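You operate a simulated robot arm through the tools that you are given. There is no shell and no other tool. Be economical: measure what you need, move in short steps, check, and stop when the job is done.

You run a simulated two-armed robot. Do the job below in one go: nothing can be reset, and whatever is moved stays where it is left.

TASK
Put the green-cap tube with the smallest size on its label from the free end of the dark bench on the middle shelf of the blue shelving. Stack the bead box marked "C" from the free end of the dark bench on top of the bead box marked "A". Put the grey lump on the weights shelf away on the shelf under the mixer. Take the blue pad and leave it on top of the brown wooden block on the free end of the dark bench. Put the marker marked "T2" from the fitting bench top on the top of the wooden boxes and the marker labelled "J4" on the shelf under the mixer. Take the cap off the jar on the fitting bench top and lay it down there. The order is free. Set down upright: blue pad.

The check looks at the end state, three seconds after you hand in, the way a careful person would. Anything else that was tipped, shoved, dropped, spilled or broken makes it a failure. A push-on lid holds only when it is set on centred and level and pressed home; a screw cap is set on level and turned clockwise until tight.

THE ROBOT
Two 7-joint arms with two-finger parallel grippers on one trunk, on a base that drives. Base frame: it is fixed to the floor where the robot stands at the start and does not move with it; the origin is under the middle of the robot, x ahead of it, y to its left, z up. Readings come in mm, rad, newtons and seconds.
The left shoulder is at the start at [50, 165, 1230], the right one opposite. Places, roughly: bead box [500, 0, 1000]; blue pad (5x4x6 cm) [300, -3300, 900]; green-cap tube [500, 250, 1000]; grey lump (4x4x3 cm) [-100, -1200, 500]; jar [1500, -3250, 1000]; marker [1750, -3250, 750]; middle shelf of the blue shelving [3300, 1100, 900]; shelf under the mixer (22x76 cm) [820, -3800, 460]; top of the wooden boxes [1600, 1100, 600]; wooden block (6x6x15 cm) [600, 100, 1000]. Payload 3.91 kg a hand.
Tool frame (each hand has its own): the origin (TCP) lies between the finger pads and is the grasp point; the fingertips stand 30 mm ahead of it; z points along the fingers, y is the line along which they close. The gripper opens to 110 mm. The fingers are 20 mm wide and 10 mm thick; the gripper's body (48 by 112 mm) begins 55 mm behind the TCP.
Orientation is that of the tool frame in the base frame, as [roll, pitch, yaw] about the fixed x, y, z axes, in that order (R = Rz(yaw) Ry(pitch) Rx(roll)). With the fingers straight down and closing along the base's y, the tool's x points along the base's -x, its y along +y and its z along -z.

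THE INTERFACE
- The arms move only by the tool drive_tool. It takes "left_rows", "right_rows" or both (then of equal length, played together; a hand with none holds still); each is a list of rows, each a list of 2 entries, a list of its own where there are three numbers: the shift along the tool's x, y, z in mm, then the turn, a rotation vector about the tool's x, y, z in rad. In form: [[[tx, ty, tz], [rx, ry, rz]], ...]. A call has 1 to 12 rows; each row shifts and turns the commanded pose from where the row before left it, along the tool's axes as they then stand. "left_claw" and "right_claw" are, for a hand that has rows, the opening, from 0 (shut) to 1 (fully open), set as the call begins (left out, the last holds). Rows are played at 5 a second. More than 50 mm and 0.15 rad between two rows, or a gripper value outside its range, and nothing of the call is played. A pose out of reach is approached as far as the arm can. The call stops where the force on the tool passes 40 N (or 10 N more than at its start, if that is more) or the arm is blocked; 0.2 s more then pass. Each finger travels about 45 mm/s and halts on what it meets, pressing with about 21 N; the grip force reading is that of the motor and also rises with nothing between the fingers. The clock runs only during rows and for 0.2 s after the last one: add rows that do not move to give the fingers time. It gives the time, the measured TCP pose, the force on the tool (base axes), the opening and the grip force at its end, in the units of the frame above (readings bear some noise), with the torque about the TCP (base axes, N m) and any sound that the robot's microphone picked up.
- Cameras (640 x 400 px; columns grow to the right, rows downward): "scene" is now at [117, 0.7, 1405.3]; the picture's right is [0.00, -1.00, 0.00], its down [-0.50, -0.00, -0.87] and it looks along [0.87, 0.00, -0.50] (base axes); focal length 263 px, centre (320, 200). "left" rides on the left gripper at [72, -17, -103] in its tool frame; the picture's right is [0.23, 0.97, 0.00], its down [-0.76, 0.18, -0.62] and it looks along [-0.61, 0.14, 0.78] (tool axes); focal length 222 px, centre (320, 200). "right" rides on the right gripper at [72, 17, -103] in its tool frame; the picture's right is [-0.23, 0.97, 0.00], its down [-0.76, -0.18, -0.62] and it looks along [-0.61, -0.14, 0.78] (tool axes); focal length 222 px, centre (320, 200). There is no depth. A picture from a camera that has moved, and an enlarged one, comes with that camera's place and axes in the base frame and with its lens.
- snapshot(camera): a new picture of that camera. The clock stands still meanwhile.
- raise_lower(by): slides the trunk up (or, below 0, down) by that many mm; the arms and the scene camera ride with it, the base frame stays. It gives what a move gives, with no picture.
- drive_base(legs): drives the robot by 1 to 6 legs, each [ahead, left, turn to the left] in mm, mm and rad, along the robot's own axes; the way and the turn of a leg run together, so that a leg with both is an arc; at most 1500 mm and 3.142 rad a leg. The arms and the cameras ride along, it lands a little off, and it stops where it bumps. It gives what a move gives.
- aim_head(pan, tilt): turns the head with the scene camera to pan (to the left, within 1.396 rad either way) and tilt (down, from -0.506 to 1.204), counted from straight ahead of the robot. It gives what a move gives.
- enlarge(camera, box): a new picture of the part [left, top, right, bottom] of that camera's present view, enlarged. The clock stands still meanwhile.
- sign_off(): hands the job in; it is judged then, once.

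Go step by step. Nothing tells you exact positions but the pictures and the camera data: compare them with the known pose of the tool, close in by small moves and look again before you grip or let go. The budget is 196 turns and 192 pictures, counting those below and the enlarged ones. Unless the task says otherwise, let go and move clear before handing in.

The tools are called after "Call:" as name(argument=value, ...) on one line, values as JSON. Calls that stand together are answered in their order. drive_tool: Moves the arms, as the interface text tells. Its arguments: {"type":"object","properties":{"left_rows":{"type":"array","items":{"type":"array"}},"left_claw":{"type":"number"},"right_rows":{"type":"array","items":{"type":"array"}},"right_claw":{"type":"number"}},"required":[]} The other tools are called the same way: raise_lower (by) slides the trunk up or down; drive_base (legs) drives the base; aim_head (pan, tilt) turns the head that bears the scene camera; snapshot (camera) takes a picture; enlarge (camera, box) takes an enlarged picture of a part of a camera's view; sign_off () hands the job in.

At the start:

```text
t: 0.0
left_tcp_pos: [394.1, 135.2, 1255.3]
left_ee_rot: [3.141, 0.001, -3.141]
left_ft_force: [0.7, -0.5, -1.3]
left_wrist_torque: [0.03, 0.04, -0.02]
left_gripper_width: 110.0
left_grip_force: 0.1
right_tcp_pos: [435.6, -202.6, 1188.0]
right_ee_rot: [3.14, 0.0, -3.141]
right_ft_force: [-0.9, -0.6, -0.4]
right_wrist_torque: [-0.01, 0.0, -0.01]
right_gripper_width: 109.8
right_grip_force: 0.1
trunk travel left (down, up): [-450.0, 53.0]
robot x, y, heading: [2.9, 0.2, 0.001]
head pan, tilt: [0.002, 0.524]
```

scene: 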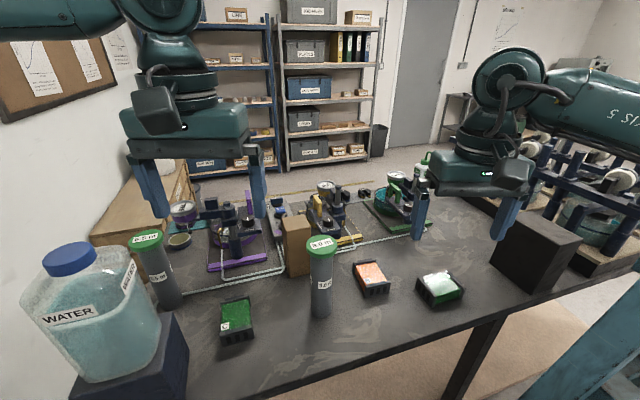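
right: 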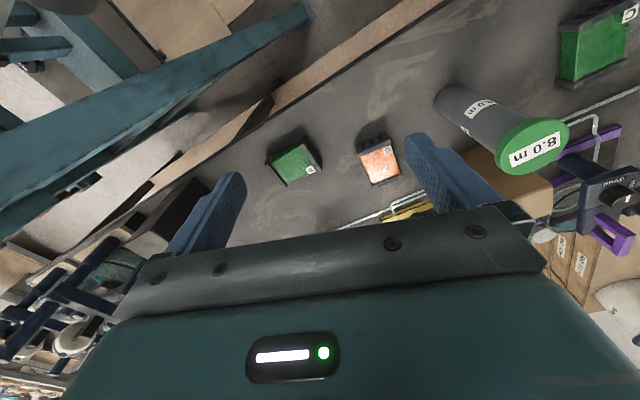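
left: 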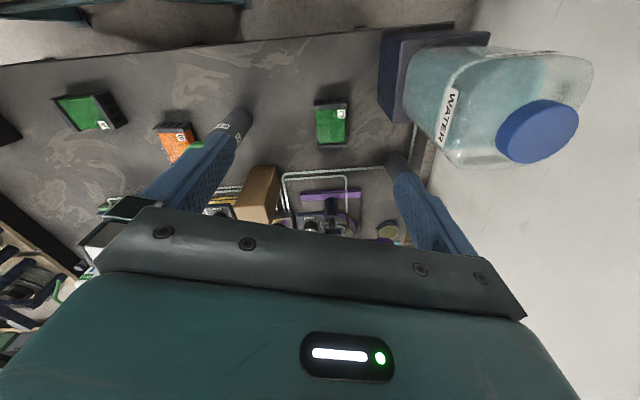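

I see the dark bench with two green-cap tubes, three bead boxes, and a brown block. First I'll read the labels.

Call:
enlarge(camera="scene", box=[120, 220, 350, 360])

Call:
enlarge(camera="scene", box=[270, 210, 480, 340])

Call:
enlarge(camera="right", box=[250, 0, 640, 240])

Call:
enlarge(camera="left", box=[40, 60, 440, 260])

```text
2.78 times, centred on (235, 290) of scene
camera zoom: at [117.0, 0.7, 1405.3], right [0.0, -1.0, 0.0], down [-0.5, 0.0, -0.87], along [0.87, 0.0, -0.5], focal length 732 px, centre (556, -50)
```

zoom: 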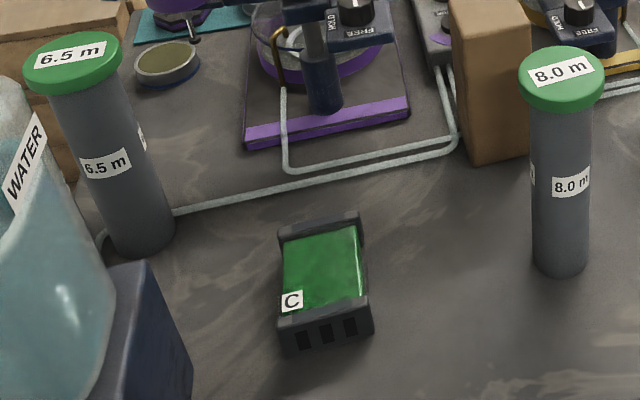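

```text
3.05 times, centred on (375, 275) of scene
camera zoom: at [117.0, 0.7, 1405.3], right [0.0, -1.0, 0.0], down [-0.5, 0.0, -0.87], along [0.87, 0.0, -0.5], focal length 802 px, centre (152, -29)
```

zoom: 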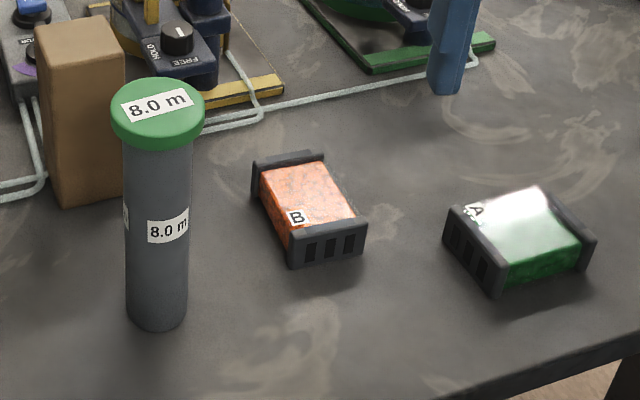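

```text
1.64 times, centred on (445, 120) of right
camera zoom: at [363.4, -186.0, 1290.8], right [0.23, 0.97, 0.0], down [0.76, -0.18, 0.62], along [0.61, -0.14, -0.78], focal length 364 px, centre (115, 331)
```

zoom: 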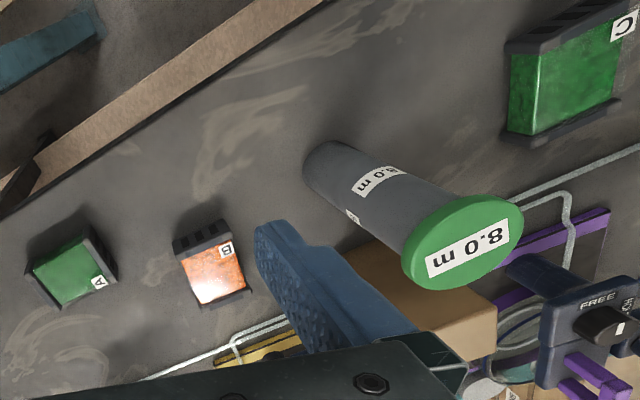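

```text
1.60 times, centred on (240, 160) of left
camera zoom: at [321.4, 118.0, 1359.4], right [-0.23, 0.97, 0.0], down [0.76, 0.18, 0.62], along [0.61, 0.14, -0.78], focal length 355 px, centre (448, 264)
```

zoom: 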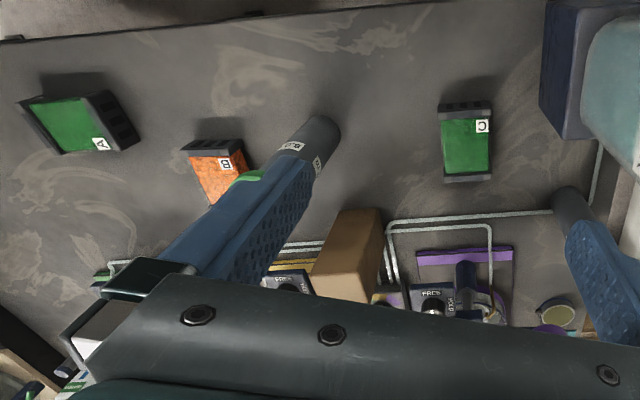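

The 6.5 m tube is the smaller one, and C and A are both identified. I estimate box C at about (476, 176, top 924), so I'll move the left hand above C and look again.

Call:
drive_tool(left_rows=[[[-20, 10, 30], [0, 0, 0]], [[-20, 10, 40], [0, 0, 0]], [[-20, 10, 40], [0, 0, 0]], [[-22, 11, 40], [0, 0, 0]], [[0, 0, 0], [0, 0, 0]]])

Call:
snapshot(camera="left")

Call:
snapshot(camera="scene")

```text
t: 1.2
left_tcp_pos: [473.4, 176.0, 1104.1]
left_ee_rot: [3.141, 0.002, -3.14]
left_ft_force: [-0.4, 0.0, -0.4]
left_wrist_torque: [-0.01, 0.0, 0.02]
left_gripper_width: 110.2
left_grip_force: 0.0
right_tcp_pos: [435.2, -201.8, 1186.6]
right_ee_rot: [3.141, 0.0, 3.141]
right_ft_force: [0.8, -0.3, 0.4]
right_wrist_torque: [0.02, 0.0, 0.03]
right_gripper_width: 109.9
right_grip_force: 0.0
trunk travel left (down, up): [-450.0, 53.0]
robot x, y, heading: [-2.1, 2.1, 0.002]
head pan, tilt: [0.002, 0.524]
```

```text
184 pictures are left
camera left: at [401.3, 158.4, 1207.9], right [-0.23, 0.97, 0.0], down [0.76, 0.18, 0.62], along [0.61, 0.14, -0.78], focal length 222 px, centre (320, 200)
```

left: 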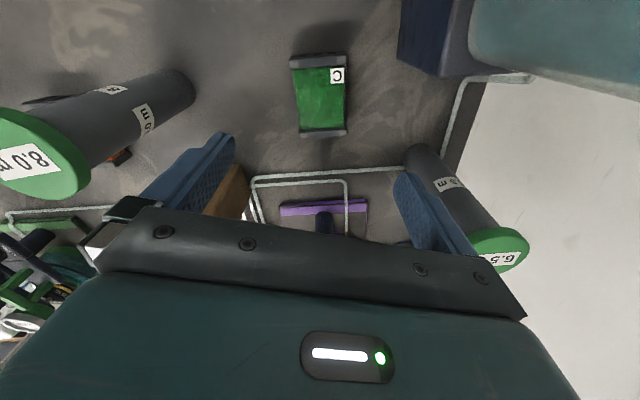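

```text
183 pictures are left
camera scene: at [116.6, 0.5, 1405.4], right [0.0, -1.0, 0.0], down [-0.5, 0.0, -0.87], along [0.87, 0.0, -0.5], focal length 263 px, centre (320, 200)
```

scene: 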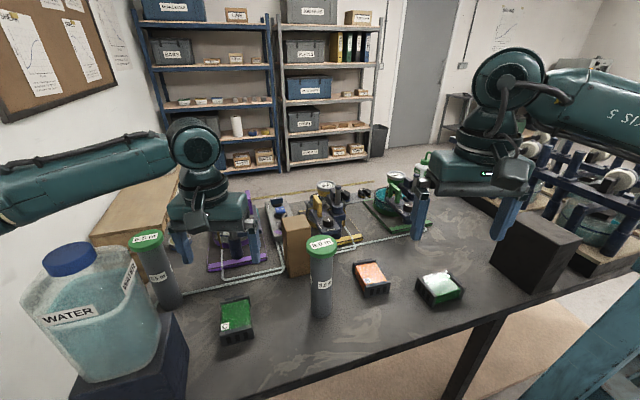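

C is centred at about (474, 176) and turned about 16°. I'll turn the left hand to match, go down partway and look.

Call:
drive_tool(left_rows=[[[0, 0, 30], [0, 0, -0.14]], [[0, 0, 30], [0, 0, -0.14]], [[0, 0, 35], [0, 0, 0]], [[0, 0, 35], [0, 0, 0]], [[0, 0, 0], [0, 0, 0]]])

Call:
snapshot(camera="left")

Call:
enlarge(camera="scene", box=[160, 220, 320, 360])

```text
t: 2.2
left_tcp_pos: [520.8, 183.4, 1090.2]
left_ee_rot: [-3.054, 0.219, -2.822]
left_ft_force: [0.5, -0.3, 0.0]
left_wrist_torque: [0.05, 0.02, -0.01]
left_gripper_width: 110.0
left_grip_force: 0.0
right_tcp_pos: [432.8, -201.9, 1185.9]
right_ee_rot: [3.14, 0.002, 3.141]
right_ft_force: [-0.1, -0.2, -0.1]
right_wrist_torque: [0.05, 0.0, 0.01]
right_gripper_width: 109.8
right_grip_force: 0.0
trunk travel left (down, up): [-450.0, 53.0]
robot x, y, heading: [3.4, 3.1, 0.003]
head pan, tilt: [0.002, 0.524]
stopped in row 4 (left hand): the arm was blocked; the commanded pose is now the measured one
```

```text
182 pictures are left
camera left: at [434.7, 147.1, 1177.4], right [-0.5, 0.86, -0.13], down [0.51, 0.41, 0.76], along [0.7, 0.31, -0.64], focal length 222 px, centre (320, 200)
```

left: 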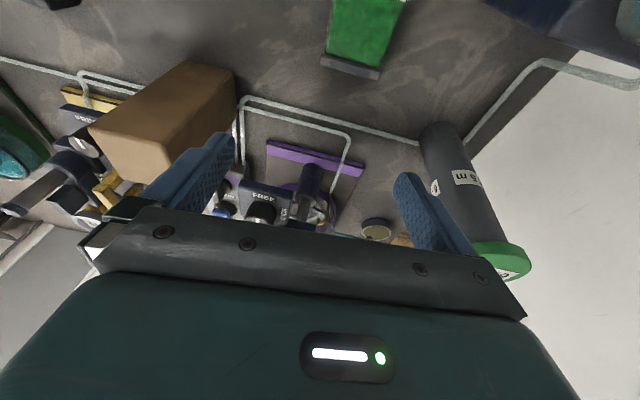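

```text
2.86 times, centred on (240, 290) of scene
camera zoom: at [113.9, 0.8, 1403.1], right [0.0, -1.0, 0.0], down [-0.5, 0.0, -0.87], along [0.87, 0.0, -0.5], focal length 752 px, centre (549, -57)
```

zoom: 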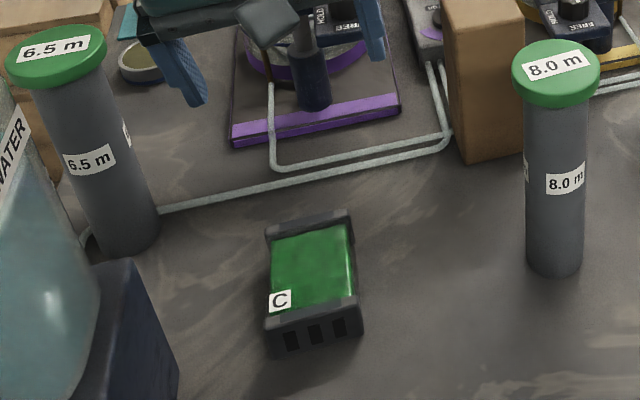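

The arm was blocked and the hand tilted. I suspect the forearm is near the jug, so I'll look at it.

Call:
snapshot(camera="scene")

Call:
aim_head(pan=0.9, tilt=0.4)

Call:
snapshot(camera="scene")

```text
180 pictures are left
camera scene: at [113.9, 0.8, 1403.1], right [0.0, -1.0, 0.0], down [-0.5, 0.0, -0.87], along [0.87, 0.0, -0.5], focal length 263 px, centre (320, 200)
```

scene: 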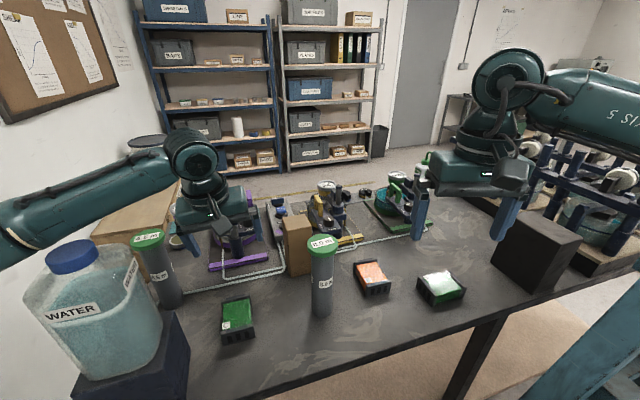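

```text
t: 3.4
left_tcp_pos: [520.3, 183.1, 1087.4]
left_ee_rot: [-3.059, 0.214, -2.829]
left_ft_force: [0.7, 0.6, 0.6]
left_wrist_torque: [0.0, -0.04, 0.01]
left_gripper_width: 109.9
left_grip_force: 0.1
right_tcp_pos: [434.6, -200.2, 1189.0]
right_ee_rot: [3.141, 0.002, -3.141]
right_ft_force: [0.4, 0.1, 0.2]
right_wrist_torque: [-0.04, 0.0, 0.0]
right_gripper_width: 110.0
right_grip_force: 0.0
trunk travel left (down, up): [-450.0, 53.0]
robot x, y, heading: [0.2, 3.7, 0.003]
head pan, tilt: [0.901, 0.4]
```

```text
179 pictures are left
camera scene: at [80.5, 74.9, 1417.1], right [0.78, -0.62, 0.0], down [-0.24, -0.31, -0.92], along [0.57, 0.72, -0.39], focal length 263 px, centre (320, 200)
```

scene: 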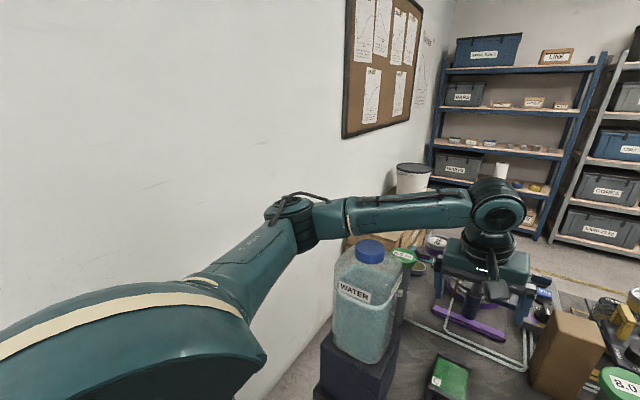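

The wall and jug crowd the left elbow, though nothing seems to have been disturbed. I'll retract the left arm upward and use the right arm for box C.

Call:
drive_tool(left_rows=[[[0, 0, -40], [0, 0, 0]], [[0, 0, -40], [0, 0, 0]], [[0, 0, -30], [-0.028, 0.071, 0.104]], [[0, 0, -30], [-0.028, 0.071, 0.104]], [[0, 0, -30], [-0.028, 0.071, 0.104]], [[40, -10, -10], [0, 0, 0]], [[40, -20, -20], [0, 0, 0]], [[0, 0, 0], [0, 0, 0]]])

Call:
aim_head(pan=0.0, tilt=0.6)

Call:
snapshot(camera="scene")

```text
t: 5.2
left_tcp_pos: [412.9, 152.0, 1277.5]
left_ee_rot: [3.101, -0.009, 3.133]
left_ft_force: [0.2, -0.2, -0.6]
left_wrist_torque: [-0.03, 0.02, 0.02]
left_gripper_width: 110.2
left_grip_force: 0.0
right_tcp_pos: [437.1, -199.9, 1187.9]
right_ee_rot: [3.141, 0.002, -3.139]
right_ft_force: [-0.3, 0.5, -0.7]
right_wrist_torque: [0.02, 0.03, -0.01]
right_gripper_width: 109.8
right_grip_force: 0.1
trunk travel left (down, up): [-450.0, 53.0]
robot x, y, heading: [-0.8, 0.3, 0.001]
head pan, tilt: [0.901, 0.4]
```

```text
t: 6.4
left_tcp_pos: [412.7, 152.1, 1278.8]
left_ee_rot: [3.101, -0.008, 3.136]
left_ft_force: [-0.3, 0.1, -0.3]
left_wrist_torque: [0.04, 0.01, 0.01]
left_gripper_width: 109.9
left_grip_force: 0.1
right_tcp_pos: [436.7, -200.9, 1187.4]
right_ee_rot: [-3.141, 0.0, -3.139]
right_ft_force: [0.9, -0.2, 0.1]
right_wrist_torque: [0.04, 0.0, 0.0]
right_gripper_width: 110.1
right_grip_force: 0.1
trunk travel left (down, up): [-450.0, 53.0]
robot x, y, heading: [0.9, -1.7, 0.001]
head pan, tilt: [0.0, 0.6]
```

```text
178 pictures are left
camera scene: at [116.0, 2.1, 1398.5], right [0.0, -1.0, 0.0], down [-0.56, 0.0, -0.83], along [0.83, 0.0, -0.56], focal length 263 px, centre (320, 200)
```

scene: 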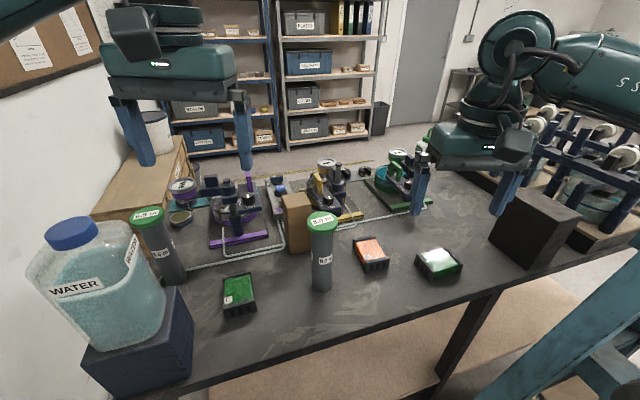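

I'll draw the left hand back and up, then carry the right hand high over to C.

Call:
drive_tool(left_rows=[[[30, 0, -20], [0, 0, 0]], [[30, 0, -20], [0, 0, 0]], [[30, 0, -20], [0, 0, 0]], [[0, 0, 0], [0, 0, 0]]])

Call:
drive_tool(right_rows=[[[-5, 48, 0], [0, 0, 0]], [[-5, 48, 0], [0, 0, 0]], [[-5, 48, 0], [0, 0, 0]], [[-5, 48, 0], [0, 0, 0]], [[-5, 48, 0], [0, 0, -0.14]], [[-5, 48, 0], [0, 0, -0.14]], [[-7, 48, 0], [0, 0, 0]], [[0, 40, 30], [0, 0, 0]], [[0, 0, 0], [0, 0, 0]]])

Call:
snapshot(camera="right")

Call:
snapshot(camera="scene")

```text
t: 7.4
left_tcp_pos: [323.0, 151.5, 1340.1]
left_ee_rot: [3.102, -0.011, 3.135]
left_ft_force: [-0.2, 0.4, -0.1]
left_wrist_torque: [-0.03, 0.02, 0.0]
left_gripper_width: 110.2
left_grip_force: 0.0
right_tcp_pos: [438.7, -199.4, 1187.8]
right_ee_rot: [3.14, 0.0, -3.141]
right_ft_force: [-0.2, -0.1, -0.1]
right_wrist_torque: [0.01, 0.01, 0.02]
right_gripper_width: 110.0
right_grip_force: 0.0
trunk travel left (down, up): [-450.0, 53.0]
robot x, y, heading: [-1.4, -1.7, 0.003]
head pan, tilt: [0.0, 0.6]
```

```text
t: 9.4
left_tcp_pos: [323.1, 151.0, 1340.3]
left_ee_rot: [3.102, -0.01, 3.134]
left_ft_force: [-1.2, 0.1, 0.8]
left_wrist_torque: [0.02, -0.03, -0.01]
left_gripper_width: 109.9
left_grip_force: 0.0
right_tcp_pos: [441.6, 175.0, 1158.3]
right_ee_rot: [3.138, 0.001, -2.861]
right_ft_force: [-0.1, 0.3, 0.1]
right_wrist_torque: [0.0, 0.01, 0.0]
right_gripper_width: 110.3
right_grip_force: 0.0
trunk travel left (down, up): [-450.0, 53.0]
robot x, y, heading: [1.3, 1.3, 0.006]
head pan, tilt: [0.0, 0.6]
```

```text
177 pictures are left
camera right: at [367.7, 171.2, 1260.5], right [-0.05, 1.0, 0.0], down [0.78, 0.04, 0.62], along [0.62, 0.03, -0.78], focal length 222 px, centre (320, 200)
```

right: 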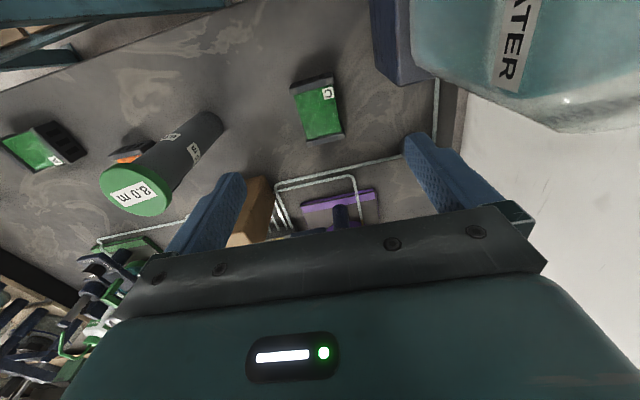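

```text
176 pictures are left
camera scene: at [116.0, 1.3, 1398.5], right [0.0, -1.0, 0.0], down [-0.56, 0.0, -0.83], along [0.83, 0.0, -0.56], focal length 263 px, centre (320, 200)
```

scene: 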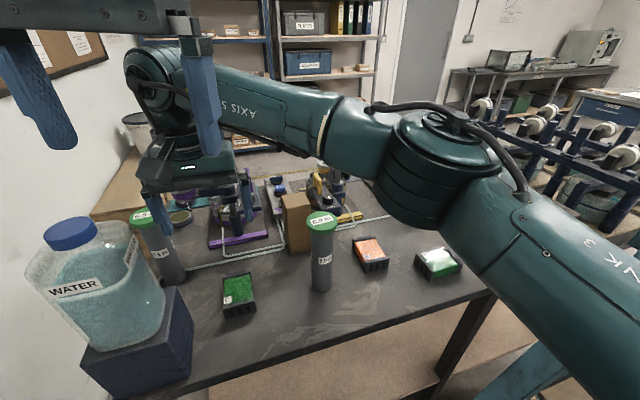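

C re-measures to the same spot, (473, 175). I'll lower the right hand over it in steps.

Call:
drive_tool(right_rows=[[[-16, -4, 0], [0, 0, 0]], [[-15, -4, 0], [0, 0, 0]], [[0, 0, 40], [0, 0, 0]], [[0, 0, 40], [0, 0, 0]], [[0, 0, 40], [0, 0, 0]], [[0, 0, 40], [0, 0, 0]], [[0, 0, 30], [0, 0, 0]], [[0, 0, 0], [0, 0, 0]]])

Call:
snapshot(camera="right")

Call:
snapshot(camera="scene")

```text
t: 11.2
left_tcp_pos: [322.7, 149.4, 1340.5]
left_ee_rot: [3.104, -0.008, 3.134]
left_ft_force: [-0.4, 0.4, -0.2]
left_wrist_torque: [0.0, 0.03, -0.01]
left_gripper_width: 109.8
left_grip_force: 0.1
right_tcp_pos: [456.0, 172.7, 969.3]
right_ee_rot: [-3.141, 0.0, -2.862]
right_ft_force: [-1.1, 0.9, 0.4]
right_wrist_torque: [-0.01, 0.02, -0.02]
right_gripper_width: 109.9
right_grip_force: 0.1
right hand out of reach, approached as far as the arm can: row 2
trunk travel left (down, up): [-450.0, 53.0]
robot x, y, heading: [3.0, 2.1, 0.004]
head pan, tilt: [0.0, 0.6]
```

```text
175 pictures are left
camera right: at [382.3, 169.5, 1071.4], right [-0.05, 1.0, 0.0], down [0.78, 0.04, 0.62], along [0.62, 0.03, -0.78], focal length 222 px, centre (320, 200)
```

right: 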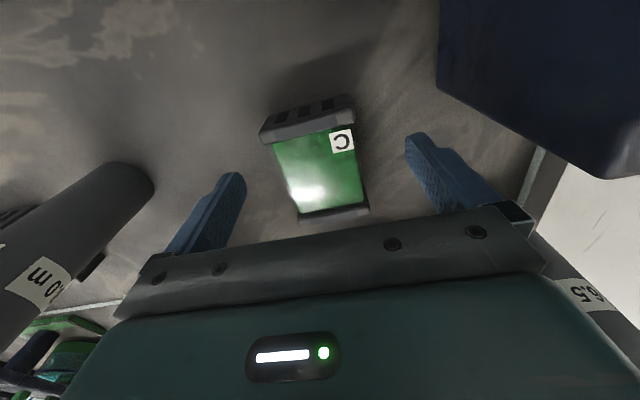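

```text
174 pictures are left
camera scene: at [115.9, 1.9, 1398.5], right [0.0, -1.0, 0.0], down [-0.56, 0.0, -0.83], along [0.83, 0.0, -0.56], focal length 263 px, centre (320, 200)
```

scene: 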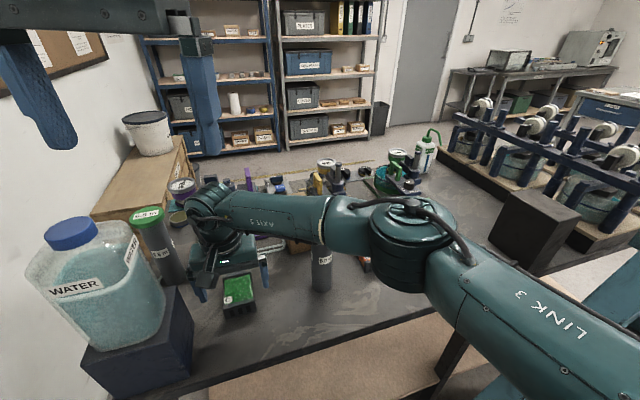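

The hand is nearly over C, about 13 mm short in x. I'll shift forward, go down to grip height and look.

Call:
drive_tool(right_rows=[[[-7, 0, 10], [0, 0, 0]], [[-7, 0, 15], [0, 0, 0]], [[0, 0, 13], [0, 0, 0]], [[0, 0, 0], [0, 0, 0]]])

Call:
snapshot(camera="right")

Call:
enlarge(camera="scene", box=[160, 180, 360, 320])

```text
t: 12.2
left_tcp_pos: [322.6, 150.5, 1341.6]
left_ee_rot: [3.102, -0.009, 3.135]
left_ft_force: [-0.1, -0.4, -0.6]
left_wrist_torque: [-0.04, -0.01, -0.04]
left_gripper_width: 109.9
left_grip_force: 0.1
right_tcp_pos: [467.0, 173.6, 937.4]
right_ee_rot: [-3.141, 0.0, -2.859]
right_ft_force: [0.3, -0.6, -0.4]
right_wrist_torque: [0.01, 0.03, -0.01]
right_gripper_width: 110.1
right_grip_force: 0.1
right hand out of reach, approached as far as the arm can: row 2
trunk travel left (down, up): [-450.0, 53.0]
robot x, y, heading: [-1.2, 0.8, 0.001]
head pan, tilt: [0.0, 0.6]
```

```text
173 pictures are left
camera right: at [393.4, 169.6, 1040.3], right [-0.05, 1.0, 0.0], down [0.78, 0.04, 0.62], along [0.62, 0.03, -0.78], focal length 222 px, centre (320, 200)
```

right: 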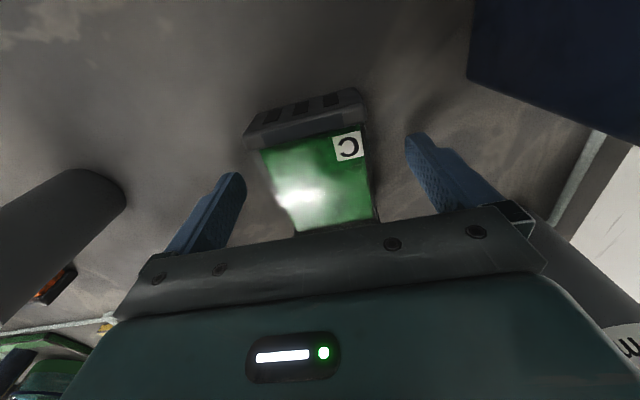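

```text
2.86 times, centred on (260, 250) of scene
camera zoom: at [115.9, 2.0, 1398.5], right [0.0, -1.0, 0.0], down [-0.56, 0.0, -0.83], along [0.83, 0.0, -0.56], focal length 752 px, centre (491, 57)
```

zoom: 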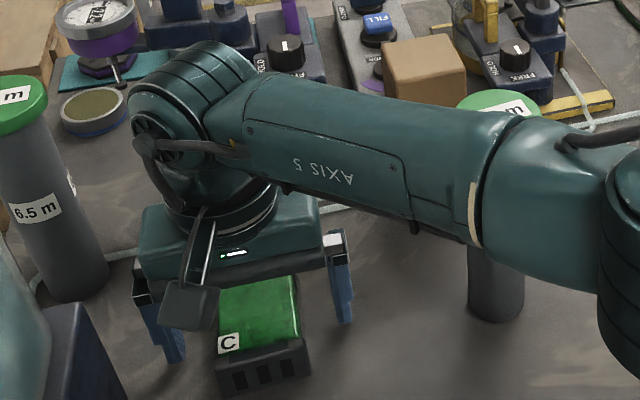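

I'll lower 10 mm and close on C.

Call:
drive_tool(right_rows=[[[-3, 1, 6], [0, 0, 0]], [[-2, 0, 5], [0, 0, 0]]])

Call:
drive_tool(right_rows=[[[0, 0, 0], [0, 0, 0]], [[0, 0, 0], [0, 0, 0]], [[0, 0, 0], [0, 0, 0]], [[0, 0, 0], [0, 0, 0]], [[0, 0, 0], [0, 0, 0]]], right_claw=0)

Call:
snapshot(camera="right")

```text
t: 12.8
left_tcp_pos: [324.2, 150.7, 1340.3]
left_ee_rot: [3.101, -0.008, 3.135]
left_ft_force: [0.2, -0.2, 0.2]
left_wrist_torque: [0.01, -0.04, -0.02]
left_gripper_width: 109.9
left_grip_force: 0.0
right_tcp_pos: [467.2, 173.8, 939.1]
right_ee_rot: [-3.141, 0.001, -2.861]
right_ft_force: [0.4, -0.5, 0.0]
right_wrist_torque: [0.03, -0.01, 0.02]
right_gripper_width: 110.1
right_grip_force: 0.0
right hand out of reach, approached as far as the arm can: row 1, 2
trunk travel left (down, up): [-450.0, 53.0]
robot x, y, heading: [-0.1, -0.8, 0.004]
head pan, tilt: [0.0, 0.6]
```

```text
t: 14.0
left_tcp_pos: [322.9, 150.6, 1340.6]
left_ee_rot: [3.1, -0.009, 3.135]
left_ft_force: [0.0, 0.4, 0.2]
left_wrist_torque: [-0.05, -0.04, -0.02]
left_gripper_width: 110.3
left_grip_force: 0.1
right_tcp_pos: [466.7, 173.4, 937.8]
right_ee_rot: [-3.141, 0.0, -2.859]
right_ft_force: [0.5, 0.0, 1.0]
right_wrist_torque: [0.04, -0.03, 0.05]
right_gripper_width: 62.4
right_grip_force: 21.5
trunk travel left (down, up): [-450.0, 53.0]
robot x, y, heading: [1.4, 0.0, 0.0]
head pan, tilt: [0.0, 0.6]
```

```text
171 pictures are left
camera right: at [393.4, 169.7, 1040.5], right [-0.05, 1.0, 0.0], down [0.78, 0.04, 0.62], along [0.62, 0.03, -0.78], focal length 222 px, centre (320, 200)
```

right: 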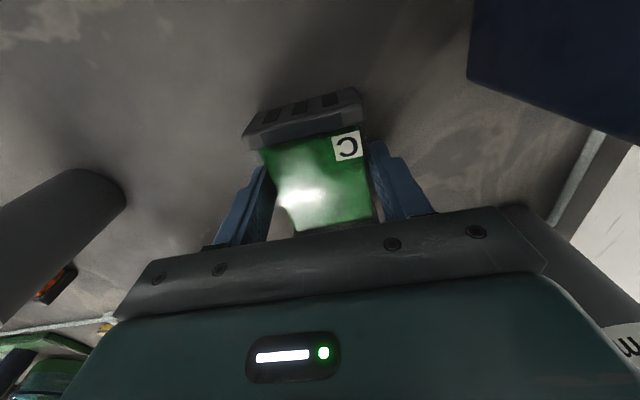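

C is gripped at 62 mm. I'll lift it straight up to clear the tube.

Call:
drive_tool(right_rows=[[[0, 0, -20], [0, 0, 0]], [[0, 0, -35], [0, 0, 0]], [[0, 0, -40], [0, 0, 0]], [[0, 0, -40], [0, 0, 0]], [[5, 0, -45], [0, 0, 0]], [[5, 0, -45], [0, 0, 0]], [[0, 0, 0], [0, 0, 0]]])

Call:
snapshot(camera="right")

Call:
snapshot(camera="scene")

```text
t: 15.6
left_tcp_pos: [323.1, 149.6, 1341.7]
left_ee_rot: [3.102, -0.008, 3.134]
left_ft_force: [-0.6, -0.9, -0.4]
left_wrist_torque: [-0.03, 0.03, 0.0]
left_gripper_width: 110.2
left_grip_force: 0.0
right_tcp_pos: [457.8, 170.1, 1162.1]
right_ee_rot: [3.139, -0.002, -2.86]
right_ft_force: [0.6, 0.3, -1.6]
right_wrist_torque: [0.04, 0.01, -0.01]
right_gripper_width: 62.2
right_grip_force: 21.3
trunk travel left (down, up): [-450.0, 53.0]
robot x, y, heading: [1.6, 3.0, 0.002]
head pan, tilt: [0.0, 0.6]
```

```text
170 pictures are left
camera right: at [385.3, 165.8, 1265.6], right [-0.05, 1.0, 0.0], down [0.78, 0.04, 0.62], along [0.62, 0.03, -0.78], focal length 222 px, centre (320, 200)
```

right: 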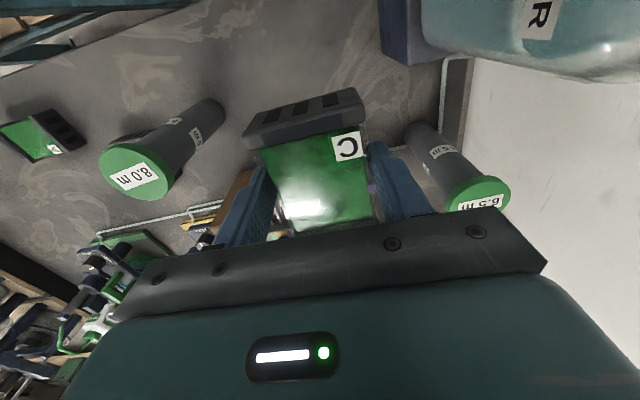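

```text
169 pictures are left
camera scene: at [116.5, 2.1, 1398.4], right [0.0, -1.0, 0.0], down [-0.57, 0.0, -0.82], along [0.82, 0.0, -0.57], focal length 263 px, centre (320, 200)
```

scene: 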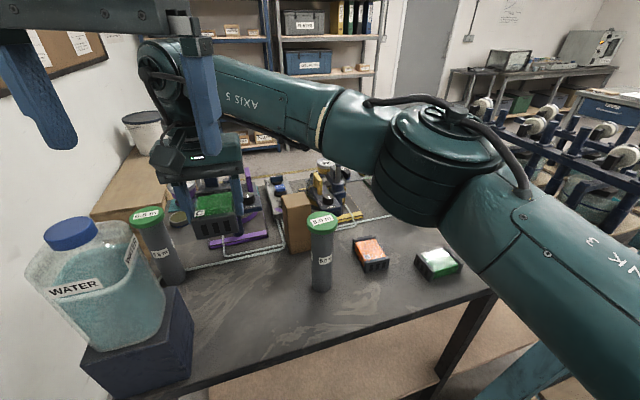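

C is securely held. Box A is at about (557, -285), and its long axis is near -74°. I'll carry C across at height, then turn it clockwise 90°.

Call:
drive_tool(right_rows=[[[12.5, -43.2, 0], [0, 0, 0]], [[12.5, -43.2, 0], [0, 0, 0]], [[12.5, -43.2, 0], [0, 0, 0]], [[12.5, -43.2, 0], [0, 0, 0]], [[12.5, -43.2, 0], [0, 0, 0]], [[12.5, -43.2, 0], [0, 0, 0]], [[12.5, -43.2, 0], [0, 0, 0]], [[12.5, -43.2, 0], [0, 0, 0]], [[0, 0, 0], [0, 0, 0]]])

Call:
drive_tool(right_rows=[[[0, 0, 0], [0, 0, 0.143]], [[0, 0, 0], [0, 0, 0.143]], [[0, 0, 0], [0, 0, 0.143]], [[0, 0, 0], [0, 0, 0.143]], [[0, 0, 0], [0, 0, 0.143]], [[0, 0, 0], [0, 0, 0.143]], [[0, 0, 0], [0, 0, 0.143]], [[0, 0, 0], [0, 0, 0.143]], [[0, 0, 0], [0, 0, 0.143]], [[0, 0, 0], [0, 0, 0.143]], [[0, 0, 0], [0, 0, 0.141]], [[0, 0, 0], [0, 0, 0]]])

Call:
snapshot(camera="right")

Call:
snapshot(camera="scene")

```text
t: 17.6
left_tcp_pos: [322.8, 150.8, 1340.4]
left_ee_rot: [3.103, -0.009, 3.137]
left_ft_force: [-0.1, 1.2, -0.3]
left_wrist_torque: [-0.01, -0.03, 0.01]
left_gripper_width: 109.9
left_grip_force: 0.1
right_tcp_pos: [458.4, -190.8, 1162.5]
right_ee_rot: [3.141, 0.001, -2.859]
right_ft_force: [-0.1, -0.3, -2.7]
right_wrist_torque: [-0.01, 0.02, -0.02]
right_gripper_width: 61.9
right_grip_force: 21.5
trunk travel left (down, up): [-450.0, 53.0]
robot x, y, heading: [-1.3, 3.1, -0.0]
head pan, tilt: [0.0, 0.6]
```

```text
t: 20.2
left_tcp_pos: [323.7, 151.8, 1339.8]
left_ee_rot: [3.101, -0.007, 3.133]
left_ft_force: [-0.2, 0.6, 0.6]
left_wrist_torque: [-0.03, -0.04, 0.04]
left_gripper_width: 110.0
left_grip_force: 0.1
right_tcp_pos: [457.8, -189.0, 1163.6]
right_ee_rot: [3.141, 0.001, 1.849]
right_ft_force: [-0.8, 0.7, -1.2]
right_wrist_torque: [0.09, 0.01, -0.03]
right_gripper_width: 61.6
right_grip_force: 21.1
trunk travel left (down, up): [-450.0, 53.0]
robot x, y, heading: [5.0, 2.2, 0.003]
head pan, tilt: [0.0, 0.6]
```

```text
168 pictures are left
camera right: at [454.5, -114.5, 1265.7], right [1.0, 0.05, 0.0], down [0.04, -0.78, 0.62], along [0.03, -0.62, -0.78], focal length 222 px, centre (320, 200)
```

right: 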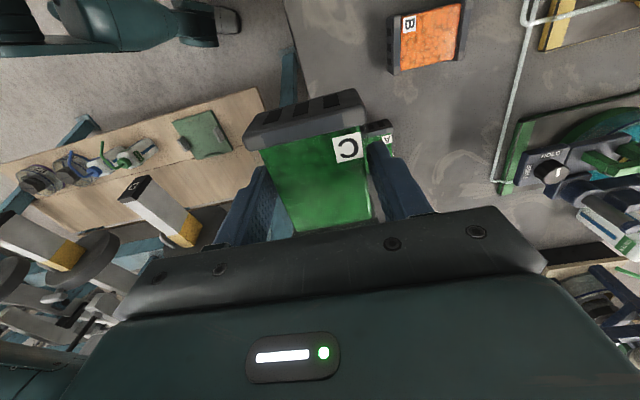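

```text
167 pictures are left
camera scene: at [116.1, 1.9, 1398.5], right [0.0, -1.0, 0.0], down [-0.57, 0.0, -0.83], along [0.83, 0.0, -0.57], focal length 263 px, centre (320, 200)
```

scene: 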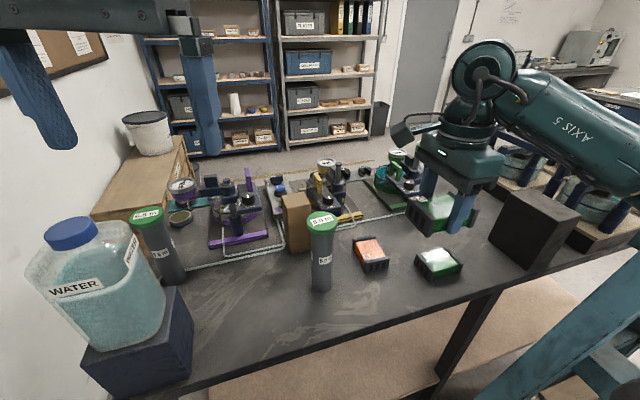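

C is turned. I'll measure A again in an enlarged view before moving over it.

Call:
enlarge(camera="scene", box=[390, 220, 490, 300])

```text
5.00 times, centred on (440, 260) of scene
camera zoom: at [116.1, 1.9, 1398.5], right [0.0, -1.0, 0.0], down [-0.57, 0.0, -0.83], along [0.83, 0.0, -0.57], focal length 1316 px, centre (-280, -100)
```

zoom: 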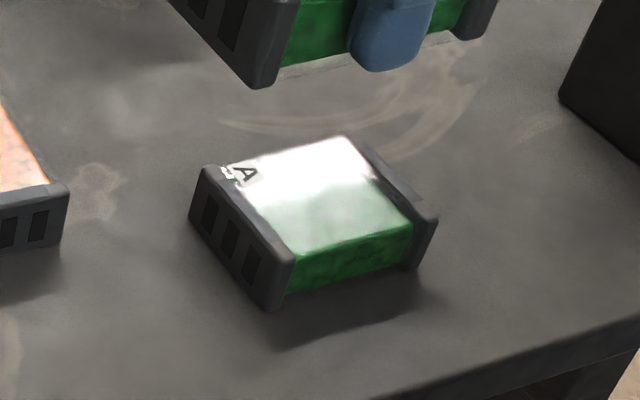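

A re-measures at about (559, -286), with its long axis at about -74°. I'll move C above it, leaving about 50 mm of gap.

Call:
drive_tool(right_rows=[[[-38, 23.4, 0], [0, 0, 0]], [[-38, 23.4, 0], [0, 0, 0]], [[-38.7, 23.3, 0], [0, 0, 0]], [[0, 0, 40], [0, 0, 0]], [[0, 0, 40], [0, 0, 0]], [[0, 0, 40], [0, 0, 0]], [[0, 0, 0], [0, 0, 0]]])

Call:
snapshot(camera="right")

Call:
enlarge(camera="scene", box=[370, 180, 530, 310])

```text
t: 21.8
left_tcp_pos: [322.2, 150.7, 1340.1]
left_ee_rot: [3.102, -0.009, 3.132]
left_ft_force: [0.2, 0.4, 0.4]
left_wrist_torque: [0.01, 0.0, -0.03]
left_gripper_width: 110.2
left_grip_force: 0.0
right_tcp_pos: [559.1, -280.4, 1041.3]
right_ee_rot: [3.141, 0.001, 1.851]
right_ft_force: [0.6, -0.6, -0.2]
right_wrist_torque: [-0.01, -0.01, 0.0]
right_gripper_width: 62.0
right_grip_force: 21.3
trunk travel left (down, up): [-450.0, 53.0]
robot x, y, heading: [2.8, 1.6, 0.004]
head pan, tilt: [0.0, 0.6]
```

```text
165 pictures are left
camera right: at [555.9, -204.7, 1144.7], right [1.0, 0.05, 0.0], down [0.04, -0.78, 0.62], along [0.03, -0.62, -0.78], focal length 222 px, centre (320, 200)
```

right: 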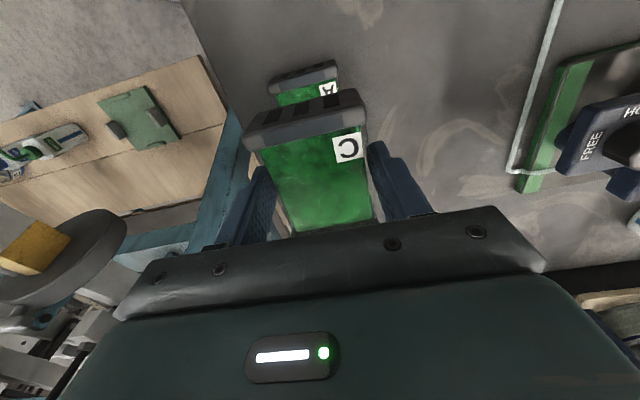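

```text
3.08 times, centred on (450, 245) of scene
camera zoom: at [115.9, 2.1, 1398.5], right [0.0, -1.0, 0.0], down [-0.56, 0.0, -0.83], along [0.83, 0.0, -0.56], focal length 810 px, centre (-80, 62)
```

zoom: 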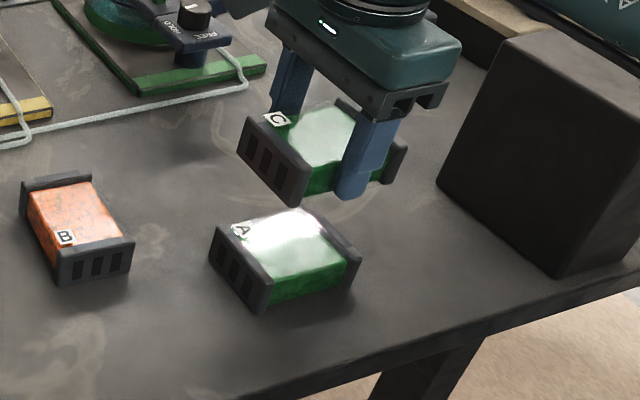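

C lines up with A to within a few mm. I'll lower it close, then feel for contact.

Call:
drive_tool(right_rows=[[[0, 0, 25], [0, 0, 0]], [[0, 0, 25], [0, 0, 0]], [[0, 0, 0], [0, 0, 0]]])

Call:
enlarge(camera="scene", box=[370, 180, 530, 310])

Call:
snapshot(camera="right")

```text
t: 22.6
left_tcp_pos: [321.9, 149.8, 1339.8]
left_ee_rot: [3.103, -0.011, 3.134]
left_ft_force: [-0.3, -0.1, -0.1]
left_wrist_torque: [0.01, 0.03, 0.02]
left_gripper_width: 110.0
left_grip_force: 0.1
right_tcp_pos: [558.7, -279.7, 993.0]
right_ee_rot: [3.141, 0.0, 1.852]
right_ft_force: [0.7, 0.2, -1.4]
right_wrist_torque: [0.01, 0.0, 0.02]
right_gripper_width: 61.6
right_grip_force: 21.0
trunk travel left (down, up): [-450.0, 53.0]
robot x, y, heading: [4.0, 3.4, 0.003]
head pan, tilt: [0.0, 0.6]
```

```text
3.08 times, centred on (450, 245) of scene
camera zoom: at [116.0, 2.0, 1398.5], right [0.0, -1.0, 0.0], down [-0.56, 0.0, -0.83], along [0.83, 0.0, -0.56], focal length 810 px, centre (-80, 62)
```

zoom: 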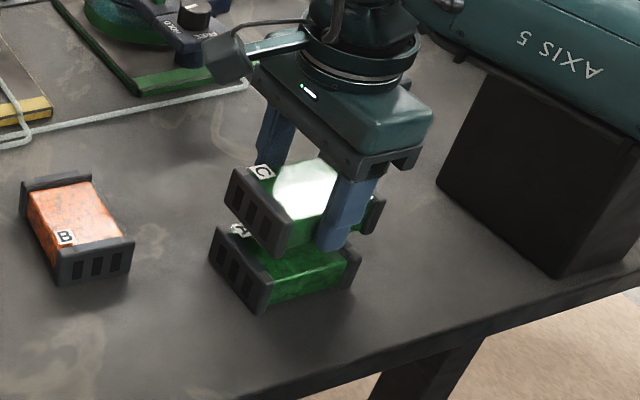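

```text
162 pictures are left
camera right: at [555.3, -205.8, 1095.0], right [1.0, 0.05, 0.0], down [0.04, -0.78, 0.62], along [0.03, -0.62, -0.78], focal length 222 px, centre (320, 200)
```

right: 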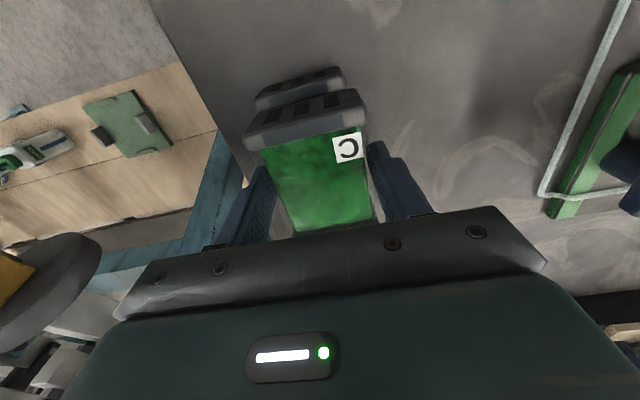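

Call:
drive_tool(right_rows=[[[0, 0, 5], [0, 0, 0]], [[0, 0, 5], [0, 0, 0]], [[0, 0, 3], [0, 0, 0]], [[0, 0, 0], [0, 0, 0]]])

Call:
enlarge(camera="scene", box=[390, 200, 490, 290])

```text
t: 23.6
left_tcp_pos: [323.2, 150.3, 1341.6]
left_ee_rot: [3.101, -0.008, 3.136]
left_ft_force: [0.4, 0.4, -0.8]
left_wrist_torque: [-0.02, 0.02, 0.03]
left_gripper_width: 110.1
left_grip_force: 0.0
right_tcp_pos: [558.4, -280.0, 979.8]
right_ee_rot: [3.141, 0.001, 1.853]
right_ft_force: [-0.2, -0.7, -3.0]
right_wrist_torque: [0.02, 0.0, -0.01]
right_gripper_width: 62.0
right_grip_force: 22.1
trunk travel left (down, up): [-450.0, 53.0]
robot x, y, heading: [0.6, -0.3, 0.002]
head pan, tilt: [0.0, 0.6]
```

```text
4.44 times, centred on (440, 245) of scene
camera zoom: at [116.1, 1.9, 1398.5], right [0.0, -1.0, 0.0], down [-0.57, 0.0, -0.82], along [0.82, 0.0, -0.57], focal length 1170 px, centre (-213, 0)
```

zoom: 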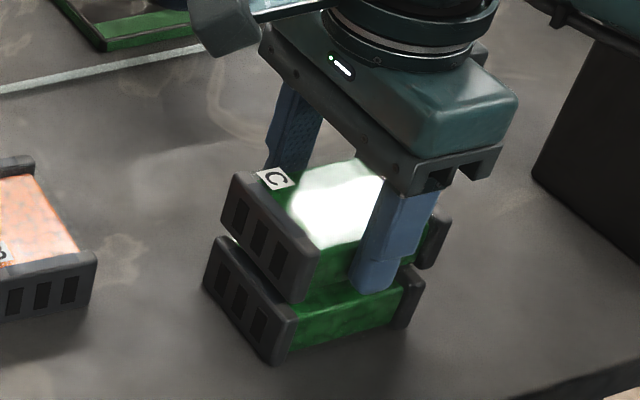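

About 6 mm remain. I'll nudge C 3 mm left and keep lowering.

Call:
drive_tool(right_rows=[[[3, 0, 2], [0, 0, 0]], [[0, 0, 2], [0, 0, 0]], [[0, 0, 1], [0, 0, 0]], [[0, 0, 0], [0, 0, 0]]])

Call:
enlarge(camera="scene", box=[390, 200, 490, 290])

```text
t: 24.6
left_tcp_pos: [323.5, 151.2, 1340.7]
left_ee_rot: [3.102, -0.009, 3.135]
left_ft_force: [0.1, -0.6, 0.6]
left_wrist_torque: [-0.01, -0.03, -0.02]
left_gripper_width: 110.0
left_grip_force: 0.1
right_tcp_pos: [555.6, -276.8, 974.2]
right_ee_rot: [-3.141, 0.0, 1.852]
right_ft_force: [0.6, 0.0, -1.6]
right_wrist_torque: [0.04, -0.01, -0.02]
right_gripper_width: 62.0
right_grip_force: 21.3
trunk travel left (down, up): [-450.0, 53.0]
robot x, y, heading: [2.4, -0.9, 0.0]
head pan, tilt: [0.0, 0.6]
```

```text
4.44 times, centred on (440, 245) of scene
camera zoom: at [116.1, 1.9, 1398.5], right [0.0, -1.0, 0.0], down [-0.57, 0.0, -0.82], along [0.82, 0.0, -0.57], focal length 1170 px, centre (-213, 0)
```

zoom: 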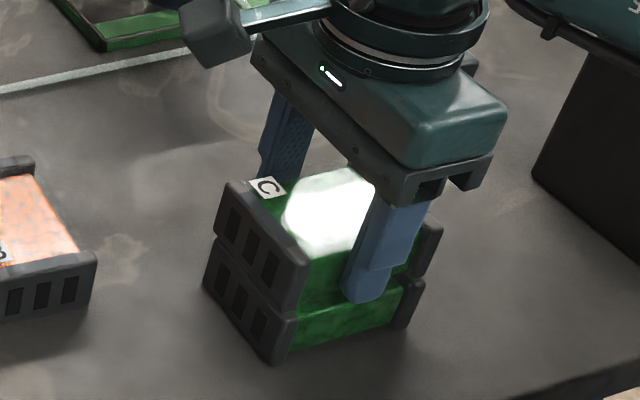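

Call:
drive_tool(right_rows=[[[0, 0, 1.5], [0, 0, 0]], [[0, 0, 1.5], [0, 0, 0]], [[0, 0, 1], [0, 0, 0]], [[0, 0, 0], [0, 0, 0]]])

Call:
enlarge(camera="scene", box=[390, 200, 490, 290])

```text
t: 25.6
left_tcp_pos: [322.6, 151.5, 1340.5]
left_ee_rot: [3.102, -0.007, 3.135]
left_ft_force: [1.0, -0.4, 0.4]
left_wrist_torque: [0.01, 0.03, 0.04]
left_gripper_width: 110.2
left_grip_force: 0.0
right_tcp_pos: [556.9, -276.0, 973.5]
right_ee_rot: [3.137, 0.002, 1.852]
right_ft_force: [2.6, -4.3, 13.5]
right_wrist_torque: [-0.23, 0.17, 0.12]
right_gripper_width: 61.9
right_grip_force: 21.1
trunk travel left (down, up): [-450.0, 53.0]
robot x, y, heading: [-1.4, 1.8, 0.003]
head pan, tilt: [0.0, 0.6]
```

```text
4.44 times, centred on (440, 245) of scene
camera zoom: at [115.0, 2.2, 1398.8], right [0.0, -1.0, 0.0], down [-0.56, 0.0, -0.83], along [0.83, 0.0, -0.56], focal length 1170 px, centre (-213, 0)
```

zoom: 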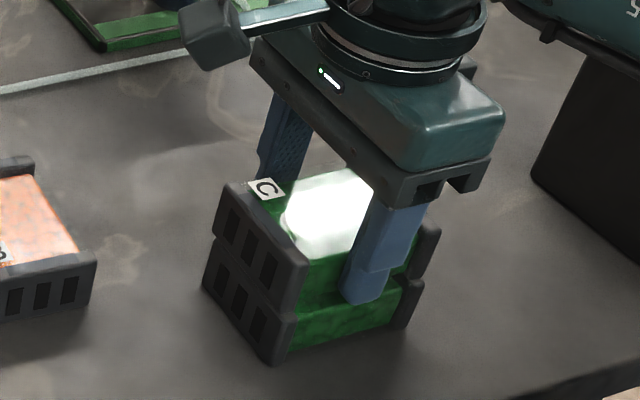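

There is contact at 13.5 N and C sits on A. I'll release and rise straight up.

Call:
drive_tool(right_rows=[[[0, 0, -1.5], [0, 0, 0]], [[0, 0, 0], [0, 0, 0]]])

Call:
drive_tool(right_rows=[[[0, 0, 0], [0, 0, 0]], [[0, 0, 0], [0, 0, 0]], [[0, 0, 0], [0, 0, 0]], [[0, 0, 0], [0, 0, 0]], [[0, 0, -20], [0, 0, 0]], [[0, 0, -40], [0, 0, 0]], [[0, 0, -40], [0, 0, 0]], [[0, 0, -40], [0, 0, 0]], [[0, 0, -40], [0, 0, 0]], [[0, 0, 0], [0, 0, 0]]], right_claw=1)

Call:
snapshot(camera="scene")

```text
t: 26.2
left_tcp_pos: [323.1, 150.6, 1340.3]
left_ee_rot: [3.103, -0.007, 3.134]
left_ft_force: [-0.1, 0.2, -0.2]
left_wrist_torque: [0.01, 0.02, 0.0]
left_gripper_width: 110.0
left_grip_force: 0.0
right_tcp_pos: [555.6, -274.9, 973.8]
right_ee_rot: [3.139, 0.0, 1.853]
right_ft_force: [3.7, -3.3, 13.6]
right_wrist_torque: [-0.13, -0.14, 0.01]
right_gripper_width: 61.9
right_grip_force: 21.4
trunk travel left (down, up): [-450.0, 53.0]
robot x, y, heading: [2.3, 2.5, 0.004]
head pan, tilt: [0.0, 0.6]
```

```text
t: 28.4
left_tcp_pos: [323.2, 150.4, 1340.2]
left_ee_rot: [3.101, -0.008, 3.136]
left_ft_force: [0.1, 0.2, -0.5]
left_wrist_torque: [-0.02, 0.02, 0.01]
left_gripper_width: 109.9
left_grip_force: 0.1
right_tcp_pos: [556.6, -275.7, 1151.7]
right_ee_rot: [-3.139, -0.001, 1.852]
right_ft_force: [-0.6, 0.0, 0.7]
right_wrist_torque: [0.02, 0.03, 0.0]
right_gripper_width: 110.0
right_grip_force: 0.0
trunk travel left (down, up): [-450.0, 53.0]
robot x, y, heading: [-0.5, 1.7, 0.004]
head pan, tilt: [0.0, 0.6]
```

```text
158 pictures are left
camera scene: at [116.2, 1.8, 1398.4], right [0.0, -1.0, 0.0], down [-0.57, 0.0, -0.82], along [0.82, 0.0, -0.57], focal length 263 px, centre (320, 200)
```

scene: 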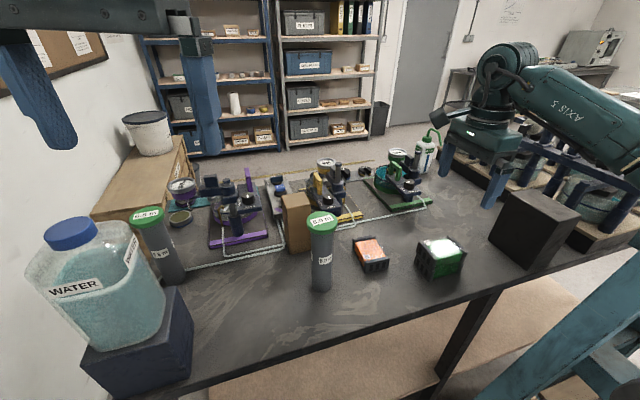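

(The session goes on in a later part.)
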